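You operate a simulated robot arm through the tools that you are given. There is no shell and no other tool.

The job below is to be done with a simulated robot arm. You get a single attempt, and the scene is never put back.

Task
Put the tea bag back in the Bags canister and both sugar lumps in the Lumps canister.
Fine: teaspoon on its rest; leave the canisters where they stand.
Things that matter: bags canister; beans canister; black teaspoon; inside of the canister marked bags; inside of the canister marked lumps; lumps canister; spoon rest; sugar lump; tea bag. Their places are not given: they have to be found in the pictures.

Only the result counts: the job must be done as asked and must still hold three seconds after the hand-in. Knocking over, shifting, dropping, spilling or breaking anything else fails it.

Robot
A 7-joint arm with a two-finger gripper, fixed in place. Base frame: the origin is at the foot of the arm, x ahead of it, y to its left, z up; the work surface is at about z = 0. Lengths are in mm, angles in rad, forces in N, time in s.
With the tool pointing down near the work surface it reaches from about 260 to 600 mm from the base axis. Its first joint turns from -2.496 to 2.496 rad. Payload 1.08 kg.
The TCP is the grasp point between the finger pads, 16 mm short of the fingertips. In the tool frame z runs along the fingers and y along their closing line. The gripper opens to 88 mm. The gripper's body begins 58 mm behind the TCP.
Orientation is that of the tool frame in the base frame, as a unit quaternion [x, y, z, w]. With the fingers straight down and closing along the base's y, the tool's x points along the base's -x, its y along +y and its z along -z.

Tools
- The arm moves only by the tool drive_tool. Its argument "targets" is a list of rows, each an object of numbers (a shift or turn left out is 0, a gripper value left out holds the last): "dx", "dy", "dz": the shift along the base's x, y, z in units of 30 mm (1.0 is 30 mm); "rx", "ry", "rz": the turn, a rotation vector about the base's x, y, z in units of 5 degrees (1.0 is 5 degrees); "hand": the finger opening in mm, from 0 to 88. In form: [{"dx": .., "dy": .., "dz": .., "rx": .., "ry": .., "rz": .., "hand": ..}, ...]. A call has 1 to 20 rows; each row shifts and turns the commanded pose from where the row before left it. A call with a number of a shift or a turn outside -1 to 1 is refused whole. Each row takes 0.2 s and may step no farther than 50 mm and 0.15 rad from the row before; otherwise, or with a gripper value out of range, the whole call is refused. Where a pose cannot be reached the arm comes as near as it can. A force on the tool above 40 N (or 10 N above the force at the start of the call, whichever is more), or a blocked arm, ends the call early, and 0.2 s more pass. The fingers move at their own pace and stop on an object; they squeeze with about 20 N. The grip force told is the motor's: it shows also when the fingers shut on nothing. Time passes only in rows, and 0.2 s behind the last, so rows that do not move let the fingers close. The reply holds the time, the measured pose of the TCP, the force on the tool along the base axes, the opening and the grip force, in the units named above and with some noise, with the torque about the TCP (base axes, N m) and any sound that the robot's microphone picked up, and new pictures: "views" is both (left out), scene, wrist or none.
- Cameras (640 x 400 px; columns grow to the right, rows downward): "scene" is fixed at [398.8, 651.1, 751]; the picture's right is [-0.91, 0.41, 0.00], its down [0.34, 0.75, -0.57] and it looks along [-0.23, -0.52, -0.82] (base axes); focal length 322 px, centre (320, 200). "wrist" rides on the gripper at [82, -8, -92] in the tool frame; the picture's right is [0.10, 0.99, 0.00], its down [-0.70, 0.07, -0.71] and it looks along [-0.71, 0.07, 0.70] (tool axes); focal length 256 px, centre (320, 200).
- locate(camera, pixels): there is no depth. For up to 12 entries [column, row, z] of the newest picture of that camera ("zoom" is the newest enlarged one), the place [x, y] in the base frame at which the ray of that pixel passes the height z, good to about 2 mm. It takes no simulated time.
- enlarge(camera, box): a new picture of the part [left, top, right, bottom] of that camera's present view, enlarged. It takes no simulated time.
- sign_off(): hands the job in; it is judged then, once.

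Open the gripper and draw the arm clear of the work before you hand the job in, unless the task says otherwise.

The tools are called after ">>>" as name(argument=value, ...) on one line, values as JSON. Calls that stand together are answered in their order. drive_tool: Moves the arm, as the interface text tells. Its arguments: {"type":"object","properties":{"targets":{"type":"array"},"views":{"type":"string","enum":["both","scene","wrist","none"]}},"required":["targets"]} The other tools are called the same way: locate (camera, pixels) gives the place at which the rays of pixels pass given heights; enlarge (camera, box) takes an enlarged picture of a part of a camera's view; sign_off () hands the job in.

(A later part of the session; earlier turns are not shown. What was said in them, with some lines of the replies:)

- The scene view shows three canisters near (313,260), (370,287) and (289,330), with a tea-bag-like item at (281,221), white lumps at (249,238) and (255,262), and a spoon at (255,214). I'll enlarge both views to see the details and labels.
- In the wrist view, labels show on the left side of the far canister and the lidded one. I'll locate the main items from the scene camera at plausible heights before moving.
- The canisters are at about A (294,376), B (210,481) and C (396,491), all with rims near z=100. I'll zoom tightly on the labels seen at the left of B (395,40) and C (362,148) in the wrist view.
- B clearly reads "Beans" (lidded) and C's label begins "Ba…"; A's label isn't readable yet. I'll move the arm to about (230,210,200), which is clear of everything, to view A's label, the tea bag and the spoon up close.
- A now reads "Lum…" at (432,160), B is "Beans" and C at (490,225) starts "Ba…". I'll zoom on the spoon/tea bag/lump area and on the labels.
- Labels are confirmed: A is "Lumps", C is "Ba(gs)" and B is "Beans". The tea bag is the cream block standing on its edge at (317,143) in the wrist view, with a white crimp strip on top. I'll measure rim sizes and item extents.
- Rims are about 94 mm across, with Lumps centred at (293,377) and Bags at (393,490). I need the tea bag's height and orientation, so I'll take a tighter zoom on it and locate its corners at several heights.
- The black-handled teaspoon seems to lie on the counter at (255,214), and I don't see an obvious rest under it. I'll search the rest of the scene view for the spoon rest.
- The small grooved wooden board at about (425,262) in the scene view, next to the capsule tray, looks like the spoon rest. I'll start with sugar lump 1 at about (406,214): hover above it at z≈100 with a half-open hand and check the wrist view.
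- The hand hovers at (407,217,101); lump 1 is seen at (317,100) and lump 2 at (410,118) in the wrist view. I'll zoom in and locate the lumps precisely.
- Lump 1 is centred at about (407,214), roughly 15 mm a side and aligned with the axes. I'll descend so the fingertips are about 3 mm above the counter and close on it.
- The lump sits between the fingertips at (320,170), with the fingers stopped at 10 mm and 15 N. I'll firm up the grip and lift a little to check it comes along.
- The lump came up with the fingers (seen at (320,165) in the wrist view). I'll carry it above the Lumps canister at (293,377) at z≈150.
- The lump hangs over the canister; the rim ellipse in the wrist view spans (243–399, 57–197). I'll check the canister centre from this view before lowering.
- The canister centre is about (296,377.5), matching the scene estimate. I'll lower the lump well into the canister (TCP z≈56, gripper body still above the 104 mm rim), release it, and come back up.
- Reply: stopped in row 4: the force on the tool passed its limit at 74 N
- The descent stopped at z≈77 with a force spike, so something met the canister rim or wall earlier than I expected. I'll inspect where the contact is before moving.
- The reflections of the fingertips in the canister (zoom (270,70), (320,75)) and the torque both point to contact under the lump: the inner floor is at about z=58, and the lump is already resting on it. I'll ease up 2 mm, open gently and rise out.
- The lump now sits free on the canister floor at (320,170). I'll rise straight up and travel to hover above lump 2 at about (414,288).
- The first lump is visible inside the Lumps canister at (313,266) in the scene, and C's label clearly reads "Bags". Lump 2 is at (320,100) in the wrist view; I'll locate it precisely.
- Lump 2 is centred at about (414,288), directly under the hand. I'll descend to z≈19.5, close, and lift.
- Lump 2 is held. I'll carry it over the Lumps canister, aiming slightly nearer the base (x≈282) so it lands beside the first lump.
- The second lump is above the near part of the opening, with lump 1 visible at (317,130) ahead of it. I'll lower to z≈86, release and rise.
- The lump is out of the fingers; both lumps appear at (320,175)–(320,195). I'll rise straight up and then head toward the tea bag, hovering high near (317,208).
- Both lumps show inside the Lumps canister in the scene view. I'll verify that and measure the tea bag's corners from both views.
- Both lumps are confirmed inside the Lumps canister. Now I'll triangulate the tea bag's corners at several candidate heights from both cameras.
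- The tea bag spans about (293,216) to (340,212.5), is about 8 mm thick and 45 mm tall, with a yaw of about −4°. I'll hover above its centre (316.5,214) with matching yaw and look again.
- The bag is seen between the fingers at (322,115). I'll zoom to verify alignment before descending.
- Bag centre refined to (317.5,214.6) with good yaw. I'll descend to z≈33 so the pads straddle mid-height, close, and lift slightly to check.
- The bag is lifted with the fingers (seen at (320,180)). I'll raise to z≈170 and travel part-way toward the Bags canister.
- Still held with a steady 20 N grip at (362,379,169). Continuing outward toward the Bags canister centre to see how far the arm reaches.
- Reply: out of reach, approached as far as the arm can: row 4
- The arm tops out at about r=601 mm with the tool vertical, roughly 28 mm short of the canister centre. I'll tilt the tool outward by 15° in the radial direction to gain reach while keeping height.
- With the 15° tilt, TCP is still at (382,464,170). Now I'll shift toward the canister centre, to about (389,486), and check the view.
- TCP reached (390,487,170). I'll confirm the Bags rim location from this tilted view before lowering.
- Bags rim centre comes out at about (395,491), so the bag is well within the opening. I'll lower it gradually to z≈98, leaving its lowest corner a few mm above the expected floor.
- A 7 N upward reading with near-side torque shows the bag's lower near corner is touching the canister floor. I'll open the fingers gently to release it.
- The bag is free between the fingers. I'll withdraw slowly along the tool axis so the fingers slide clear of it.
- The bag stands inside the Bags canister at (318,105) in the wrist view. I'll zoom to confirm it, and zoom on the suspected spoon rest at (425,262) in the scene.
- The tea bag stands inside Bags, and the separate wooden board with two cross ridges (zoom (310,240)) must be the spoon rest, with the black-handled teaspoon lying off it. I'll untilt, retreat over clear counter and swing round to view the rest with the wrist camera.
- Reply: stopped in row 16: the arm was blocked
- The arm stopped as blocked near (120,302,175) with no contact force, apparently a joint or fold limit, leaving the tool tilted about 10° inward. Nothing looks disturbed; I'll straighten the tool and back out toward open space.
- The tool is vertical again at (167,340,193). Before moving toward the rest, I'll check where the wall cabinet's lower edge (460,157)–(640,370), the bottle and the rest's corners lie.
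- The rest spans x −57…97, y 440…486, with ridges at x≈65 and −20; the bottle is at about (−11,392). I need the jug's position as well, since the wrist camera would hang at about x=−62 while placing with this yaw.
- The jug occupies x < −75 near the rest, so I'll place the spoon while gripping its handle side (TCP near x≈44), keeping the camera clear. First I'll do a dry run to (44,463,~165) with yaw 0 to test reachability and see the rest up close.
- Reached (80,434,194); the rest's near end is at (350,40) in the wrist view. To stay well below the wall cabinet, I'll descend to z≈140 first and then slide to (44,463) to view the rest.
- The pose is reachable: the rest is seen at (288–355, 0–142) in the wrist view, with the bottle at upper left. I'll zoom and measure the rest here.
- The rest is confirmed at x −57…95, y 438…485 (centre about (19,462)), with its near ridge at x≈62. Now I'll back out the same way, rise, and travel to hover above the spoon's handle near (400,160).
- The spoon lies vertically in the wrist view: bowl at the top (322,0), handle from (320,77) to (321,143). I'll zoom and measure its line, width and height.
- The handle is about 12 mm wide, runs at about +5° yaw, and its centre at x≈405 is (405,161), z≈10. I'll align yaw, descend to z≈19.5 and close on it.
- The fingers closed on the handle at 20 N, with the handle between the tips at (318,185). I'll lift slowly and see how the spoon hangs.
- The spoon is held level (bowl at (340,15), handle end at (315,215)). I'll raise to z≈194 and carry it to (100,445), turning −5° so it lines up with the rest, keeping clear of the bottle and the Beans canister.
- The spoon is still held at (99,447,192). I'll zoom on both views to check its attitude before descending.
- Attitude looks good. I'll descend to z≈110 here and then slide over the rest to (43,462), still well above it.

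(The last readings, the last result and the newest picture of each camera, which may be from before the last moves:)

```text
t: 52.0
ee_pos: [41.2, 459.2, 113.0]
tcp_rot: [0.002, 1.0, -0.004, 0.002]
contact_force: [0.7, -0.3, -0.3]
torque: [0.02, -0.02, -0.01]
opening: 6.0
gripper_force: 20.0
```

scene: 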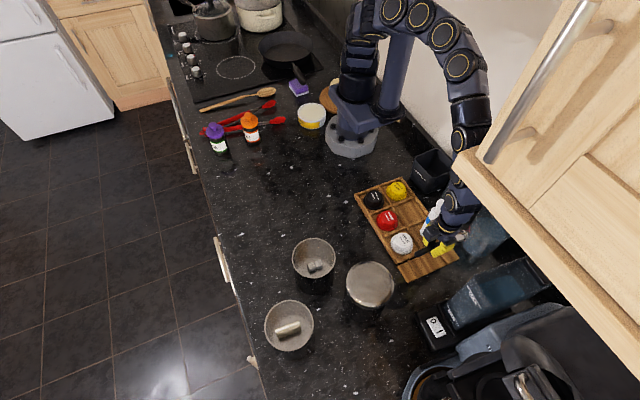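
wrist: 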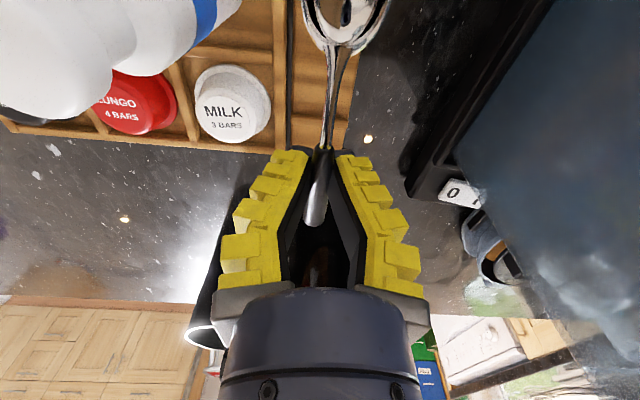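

The spoon is over the rest with its bowl at (345,15). The bottle shows close at upper left, so I'll verify its clearance and the rest/spoon alignment before descending further.

>>> locate(camera="wrist", pixels=[[135, 45, 140], [135, 45, 120], [195, 45, 100], [240, 2, 40], [292, 145, 6], [341, 148, 6], [292, 10, 6], [357, 30, 6], [60, 118, 145], [60, 118, 120], [215, 30, 60]])

>>> enlarge(camera="wrist", box=[0, 0, 400, 240])

>>> enlarge(camera="scene", box=[385, 190, 475, 285])

```text
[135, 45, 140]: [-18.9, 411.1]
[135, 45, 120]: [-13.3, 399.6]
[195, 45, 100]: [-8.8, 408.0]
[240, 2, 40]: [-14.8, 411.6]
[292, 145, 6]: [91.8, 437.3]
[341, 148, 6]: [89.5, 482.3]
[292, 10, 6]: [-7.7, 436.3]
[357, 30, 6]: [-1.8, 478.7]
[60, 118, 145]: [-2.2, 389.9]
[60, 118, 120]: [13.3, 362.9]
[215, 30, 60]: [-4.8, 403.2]
```

```text
1.60 times, centred on (200, 120) of wrist
```

zoom: 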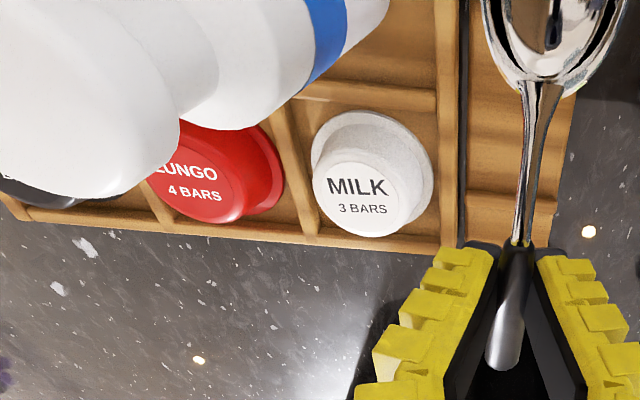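

```text
4.21 times, centred on (430, 238) of scene
```

zoom: 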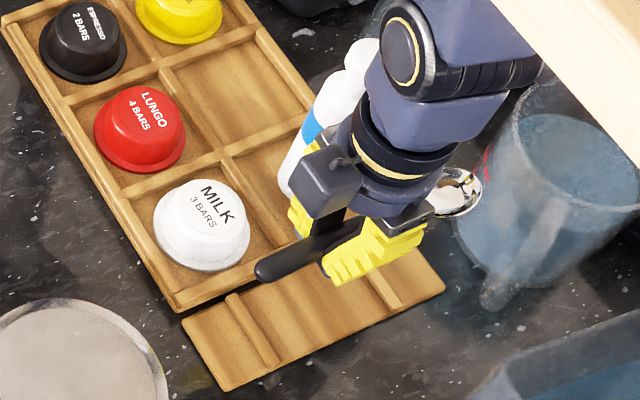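

The bottle's edge is at y≈411 and the rest's centre line at y≈460, so clearances are about 20 mm or more and the spoon is centred. I'll descend to z≈42, still above the expected contact at about 28–30.

>>> drive_tool(targets=[{"dz": -0.6}, {"dz": -0.6}, {"dz": -0.6}, {"dz": -0.4}, {"dz": -0.15}, {}])

```text
t: 53.5
ee_pos: [45.3, 460.9, 42.3]
tcp_rot: [0.0, 1.0, -0.003, 0.002]
contact_force: [0.2, 0.4, 0.3]
torque: [-0.01, 0.03, -0.02]
opening: 6.1
gripper_force: 19.9
```

scene: 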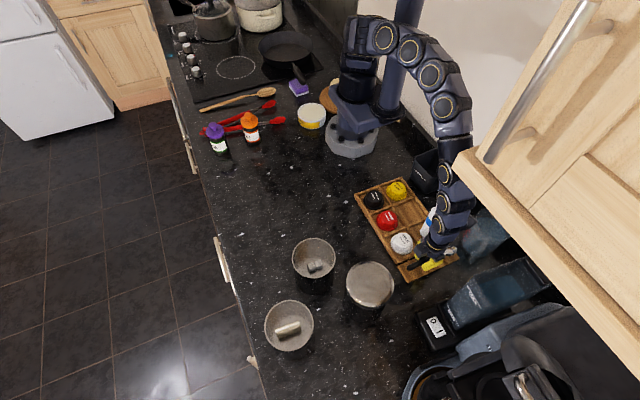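
wrist: 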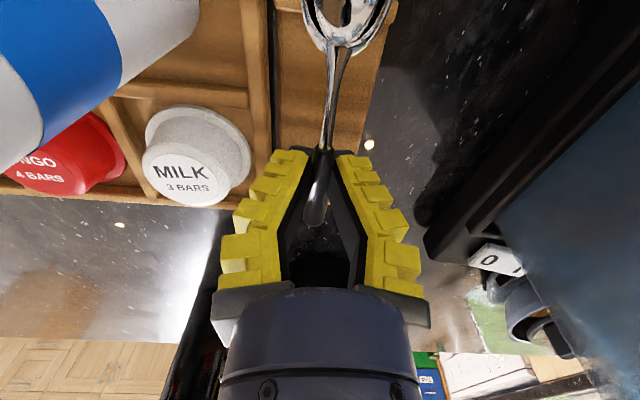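

No contact yet at z=42. I'll zoom to check the spoon against the rest's outline and ridges.

>>> enlarge(camera="wrist", box=[230, 0, 430, 240])

>>> enlarge(camera="scene", box=[385, 200, 475, 290])

>>> locate(camera="wrist", pixels=[[275, 148, 6], [347, 150, 6], [274, 20, 6], [389, 20, 6], [298, 40, 25], [388, 25, 25], [345, 45, 25]])

```text
1.67 times, centred on (330, 120) of wrist
```

zoom: 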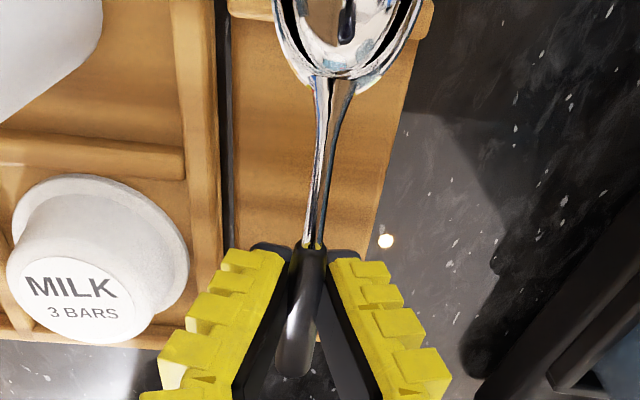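

```text
4.44 times, centred on (430, 245) of scene
```

zoom: 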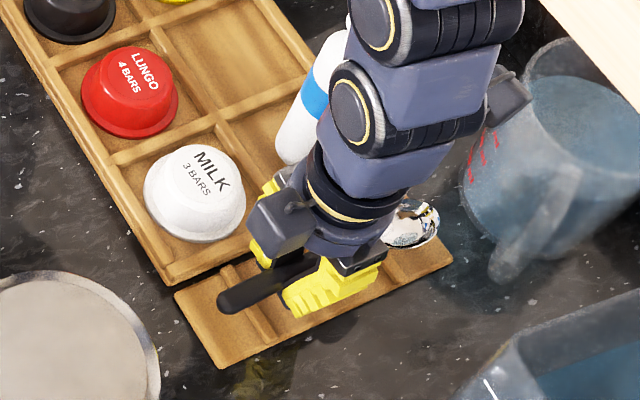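

```text
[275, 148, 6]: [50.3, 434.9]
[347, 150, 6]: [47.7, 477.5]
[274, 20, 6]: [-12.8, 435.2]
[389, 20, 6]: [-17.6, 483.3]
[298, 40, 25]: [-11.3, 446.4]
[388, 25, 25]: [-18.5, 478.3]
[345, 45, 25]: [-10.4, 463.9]
```

The bowl spans y≈447…478, well within the board (435…483). I'll continue down in small steps and watch the force.

>>> drive_tool(targets=[{"dz": -0.1}, {"dz": -0.1}, {"dz": -0.1}, {}], views="wrist")

```text
t: 54.5
ee_pos: [44.7, 460.0, 33.6]
tcp_rot: [0.001, 1.0, -0.003, 0.003]
contact_force: [0.3, 0.3, -0.8]
torque: [-0.01, -0.04, 0.01]
opening: 5.9
gripper_force: 19.8
```

wrist: 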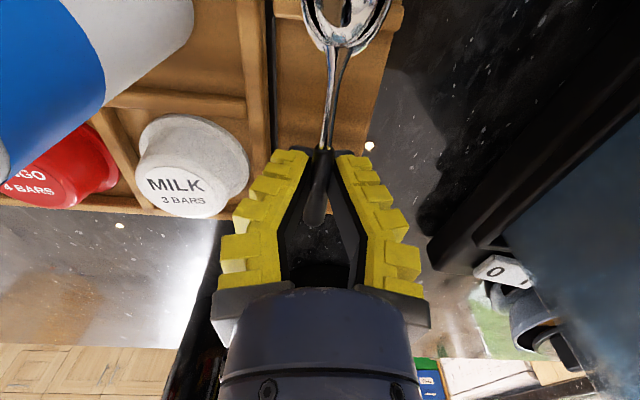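

Still no contact at z=33.6 (force near zero). I'll go down a further 4 mm in fine steps.

>>> drive_tool(targets=[{"dz": -0.07}, {"dz": -0.07}, {}], views="wrist")

```text
t: 55.2
ee_pos: [44.4, 461.2, 29.3]
tcp_rot: [0.001, 1.0, -0.002, 0.001]
contact_force: [-1.1, -0.5, 3.3]
torque: [0.04, 0.25, 0.0]
opening: 5.9
gripper_force: 19.8
```

wrist: 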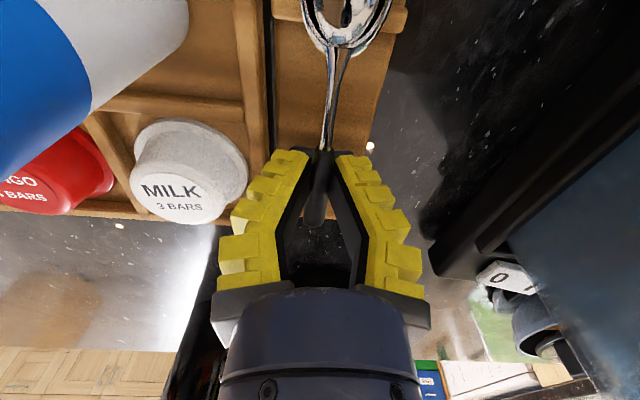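

Contact now: Fz 3.3 N with torque 0.25 N·m about y, i.e. the bowl is touching its ridge about 75 mm from the grip. I'll tip the handle down by about 2.5° while lowering 2.5 mm so it meets the other ridge gently.

>>> drive_tool(targets=[{"dz": -0.045, "ry": 0.25}, {"dz": -0.045, "ry": 0.25}, {}])

```text
t: 56.0
ee_pos: [45.5, 461.4, 25.6]
tcp_rot: [0.001, 1.0, -0.001, -0.02]
contact_force: [0.6, 1.8, 3.6]
torque: [0.0, -0.13, 0.04]
opening: 6.0
gripper_force: 19.7
```

scene: 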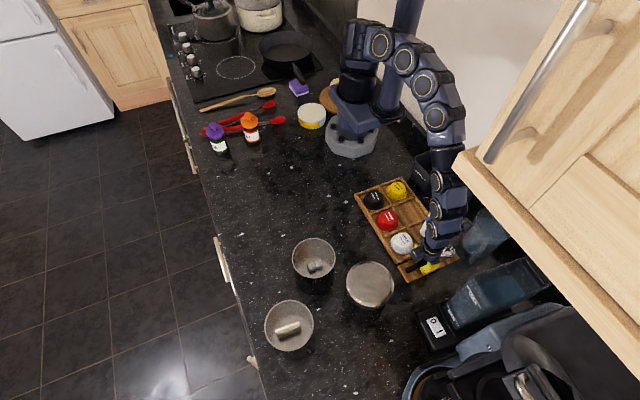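
wrist: 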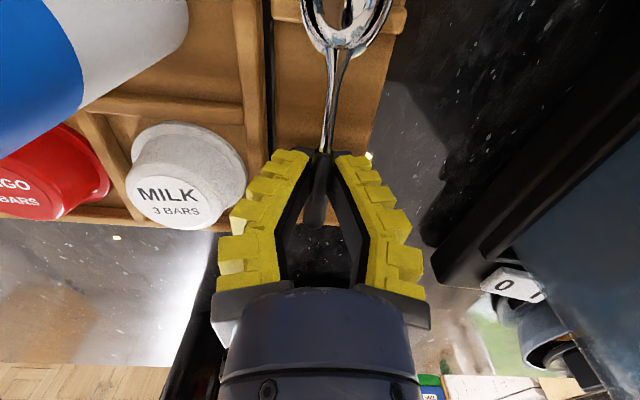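

The torque flipped to −0.13 N·m, so the handle side now touches its ridge as well. I'll release by opening gently to about 20 mm (staying clear of the tray edge).

>>> drive_tool(targets=[{"hand": 8}, {"hand": 12}, {"hand": 16}, {"hand": 20}, {}])

```text
t: 57.2
ee_pos: [44.6, 461.1, 26.4]
tcp_rot: [0.001, 1.0, -0.002, -0.02]
contact_force: [-0.9, 4.9, 1.5]
torque: [0.0, -0.03, 0.02]
opening: 23.2
gripper_force: 1.4
```

scene: 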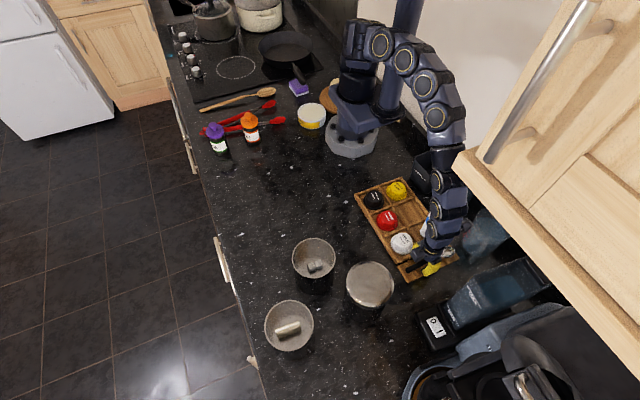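
wrist: 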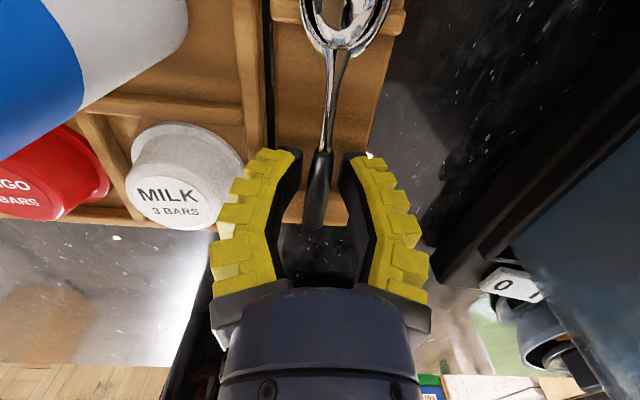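

The spoon is free, but a +4.9 N side force suggests the left finger touches the tray side. I'll narrow the opening slightly and rise straight up.

>>> drive_tool(targets=[{"hand": 16}, {"dz": 0.1}, {"dz": 0.3}, {"dz": 0.5}, {"dz": 0.7}, {}])

```text
t: 58.6
ee_pos: [45.4, 461.2, 74.1]
tcp_rot: [0.001, 1.0, -0.003, -0.02]
contact_force: [-0.3, 0.1, 0.7]
torque: [0.0, 0.04, 0.0]
opening: 21.1
gripper_force: 3.7
```

scene: 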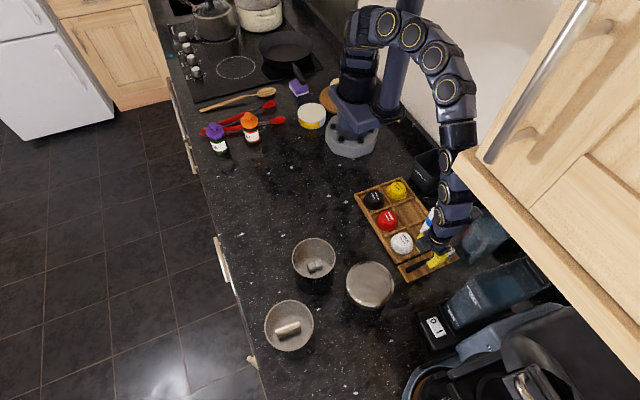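
wrist: 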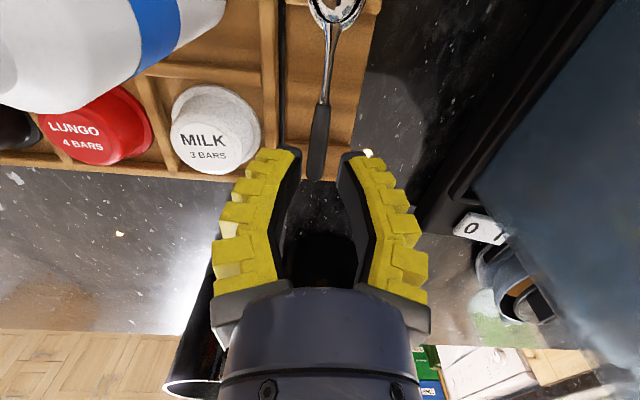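

The spoon stays on the rest as the fingers leave. I'll keep rising to z≈140 (straightening the tilt) and check the spoon from above.

>>> drive_tool(targets=[{"dz": 0.7, "ry": -0.25}, {"dz": 0.7, "ry": -0.25}, {"dz": 0.7}, {}])

>>> enlarge(camera="wrist", box=[200, 0, 440, 180])

>>> enlarge(camera="scene", box=[345, 170, 475, 300])

```text
t: 59.6
ee_pos: [44.4, 460.6, 138.5]
tcp_rot: [0.001, 1.0, -0.003, 0.001]
contact_force: [0.9, 0.5, 0.5]
torque: [0.02, -0.01, 0.03]
opening: 20.9
gripper_force: 3.5
```

scene: 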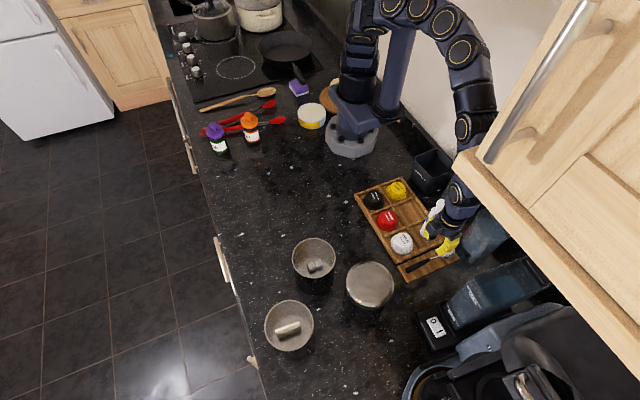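
wrist: 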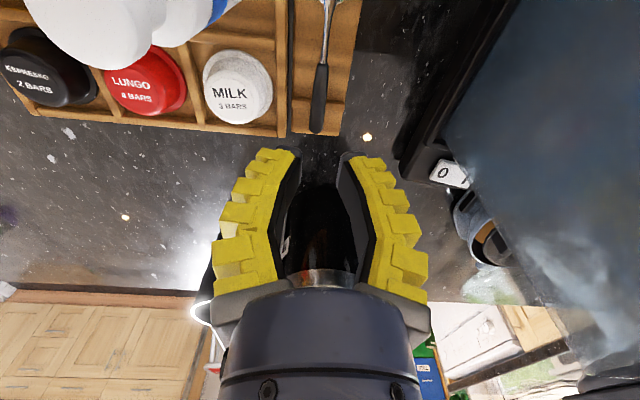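

```text
2.22 times, centred on (320, 90) of wrist
```

zoom: 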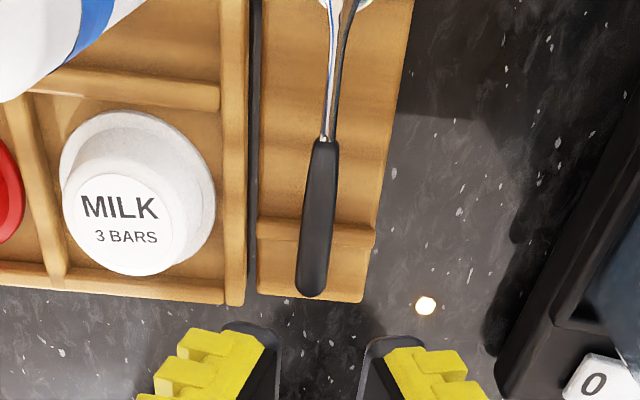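

```text
3.08 times, centred on (410, 235) of scene
```

zoom: 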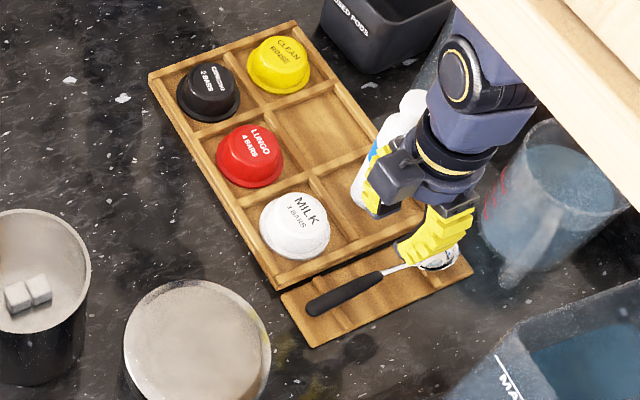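

The spoon lies along the rest across both ridges, and the tray, capsules and bottle look undisturbed. I'll back out along the proven path, rise and park over the open counter.

>>> drive_tool(targets=[{"dx": 0.4, "dy": -0.3}, {"dx": 0.4, "dy": -0.3}, {"dx": 0.4, "dy": -0.3}, {"dz": 0.9}, {"dz": 0.9}, {"dx": 0.75, "dy": -0.8, "hand": 60}, {"dx": 0.75, "dy": -0.8}, {"dx": 0.75, "dy": -0.8}, {"dx": 0.75, "dy": -0.8}, {"dx": 0.75, "dy": -0.8}, {"dx": 0.75, "dy": -0.8}, {"dx": 0.75, "dy": -0.8, "dz": 0.3}, {"dx": 0.75, "dy": -0.8, "dz": 0.3}, {}])

```text
t: 62.6
ee_pos: [261.2, 242.0, 210.2]
tcp_rot: [0.001, 1.0, -0.002, 0.002]
contact_force: [0.6, -0.2, -0.6]
torque: [0.0, 0.01, 0.0]
opening: 63.9
gripper_force: 2.6
```

scene: 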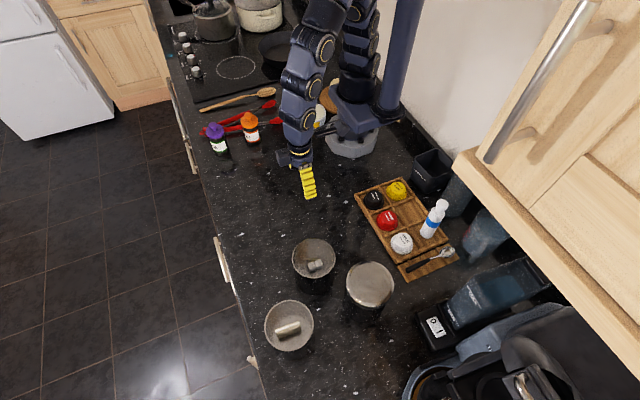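
wrist: 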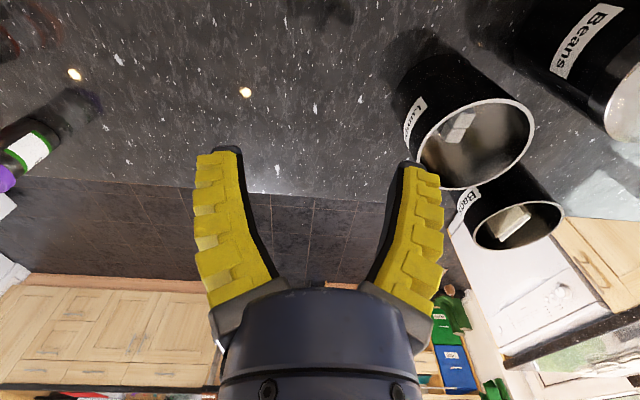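

The arm is parked clear at (261,242,210). I'll take one last zoomed look at the canisters and the spoon rest before handing in.

>>> enlarge(camera="scene", box=[255, 225, 395, 365])

>>> enlarge(camera="scene", box=[350, 170, 470, 290])

>>> locate(camera="scene", pixels=[[313, 258, 104], [289, 328, 104], [370, 285, 120]])

```text
2.86 times, centred on (325, 295) of scene
```

zoom: 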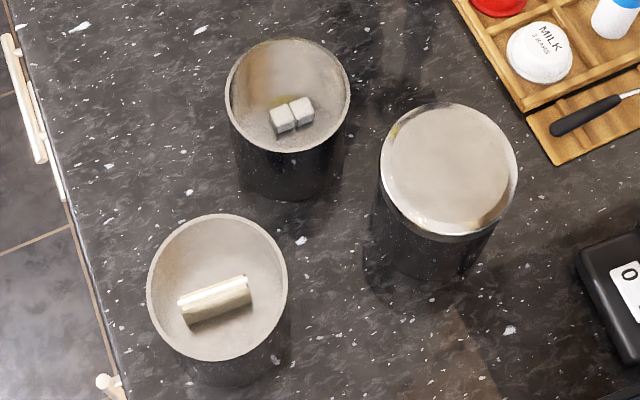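

```text
3.33 times, centred on (410, 230) of scene
```

zoom: 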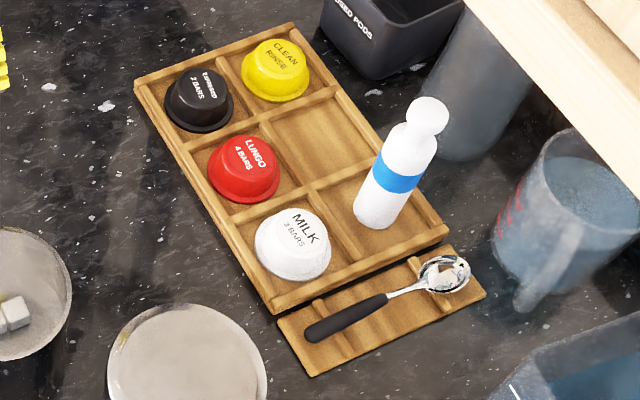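

```text
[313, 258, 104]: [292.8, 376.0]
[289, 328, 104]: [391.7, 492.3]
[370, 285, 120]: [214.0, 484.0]
```

Everything looks in place, but I want to confirm the canisters haven't shifted by repeating the very first zoom box for a direct comparison.

>>> enlarge(camera="scene", box=[220, 190, 420, 370])

```text
2.22 times, centred on (320, 280) of scene
```

zoom: 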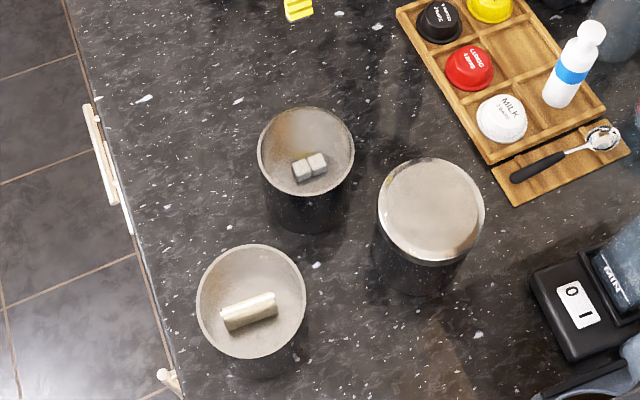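

Lumps and Beans match the first picture, but the Bags rim seems about 6 zoom pixels higher (top 244 vs 250). I'll quantify that shift.

>>> locate(camera="zoom", pixels=[[196, 310, 104], [305, 305, 104], [253, 250, 104], [248, 366, 104], [197, 304, 104], [306, 299, 104], [253, 244, 104], [248, 360, 104], [257, 155, 104], [353, 155, 104], [257, 156, 104], [354, 156, 104]])

>>> enlarge(camera="scene", box=[250, 290, 330, 370])

```text
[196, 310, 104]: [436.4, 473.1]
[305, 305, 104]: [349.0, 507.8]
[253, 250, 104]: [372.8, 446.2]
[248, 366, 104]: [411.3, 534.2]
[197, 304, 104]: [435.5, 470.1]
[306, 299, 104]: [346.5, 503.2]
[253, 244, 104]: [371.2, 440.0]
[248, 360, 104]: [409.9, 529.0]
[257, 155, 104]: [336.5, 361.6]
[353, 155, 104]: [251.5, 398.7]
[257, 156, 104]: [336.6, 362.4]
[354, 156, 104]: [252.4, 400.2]
```

```text
5.00 times, centred on (290, 330) of scene
```

zoom: 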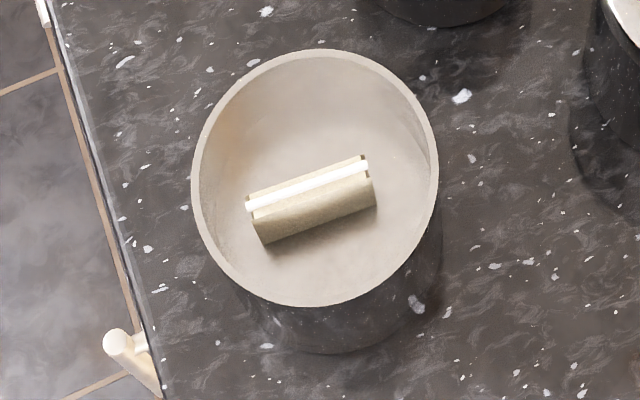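

Both lumps are in Lumps, the tea bag lies inside Bags, and the teaspoon rests across both ridges of its rest. The Bags canister measures only about 5 mm off its starting spot, and nudging it back would risk tipping it. The hand is open and the arm is clear, so I'll hand in.

>>> sign_off()

```text
The job is handed in.
```

The tea bag is in the Bags canister, both sugar lumps are in the Lumps canister, and the job is handed in. I don't know yet how it was judged.

- **Teaspoon:** I read "Fine: teaspoon on its rest" as allowing or asking for it to be there. It was lying on the counter, so I moved it onto the grooved wooden board beside the capsule tray. I took that board to be the spoon rest because nothing else in view matched. The spoon now lies across both ridges.
- **Bags canister moved slightly:** it ended up about 5 mm from where it started, probably while I was putting the tea bag in. I left it because pushing it back could have tipped it over. This is the main risk to the result, since canisters were to stay where they stand.
- **Lumps canister bumped:** its floor is higher than I expected, so the first lump pressed down on it with a 74 N spike. It moved no more than about 1 mm.
- **Capsule tray brushed:** a side force of about 5 N as I let go of the spoon suggests a finger touched the tray or the Milk capsule beside it. Nothing there looked disturbed afterwards.

The Beans canister did not move, and the arm was parked clear with the gripper open.
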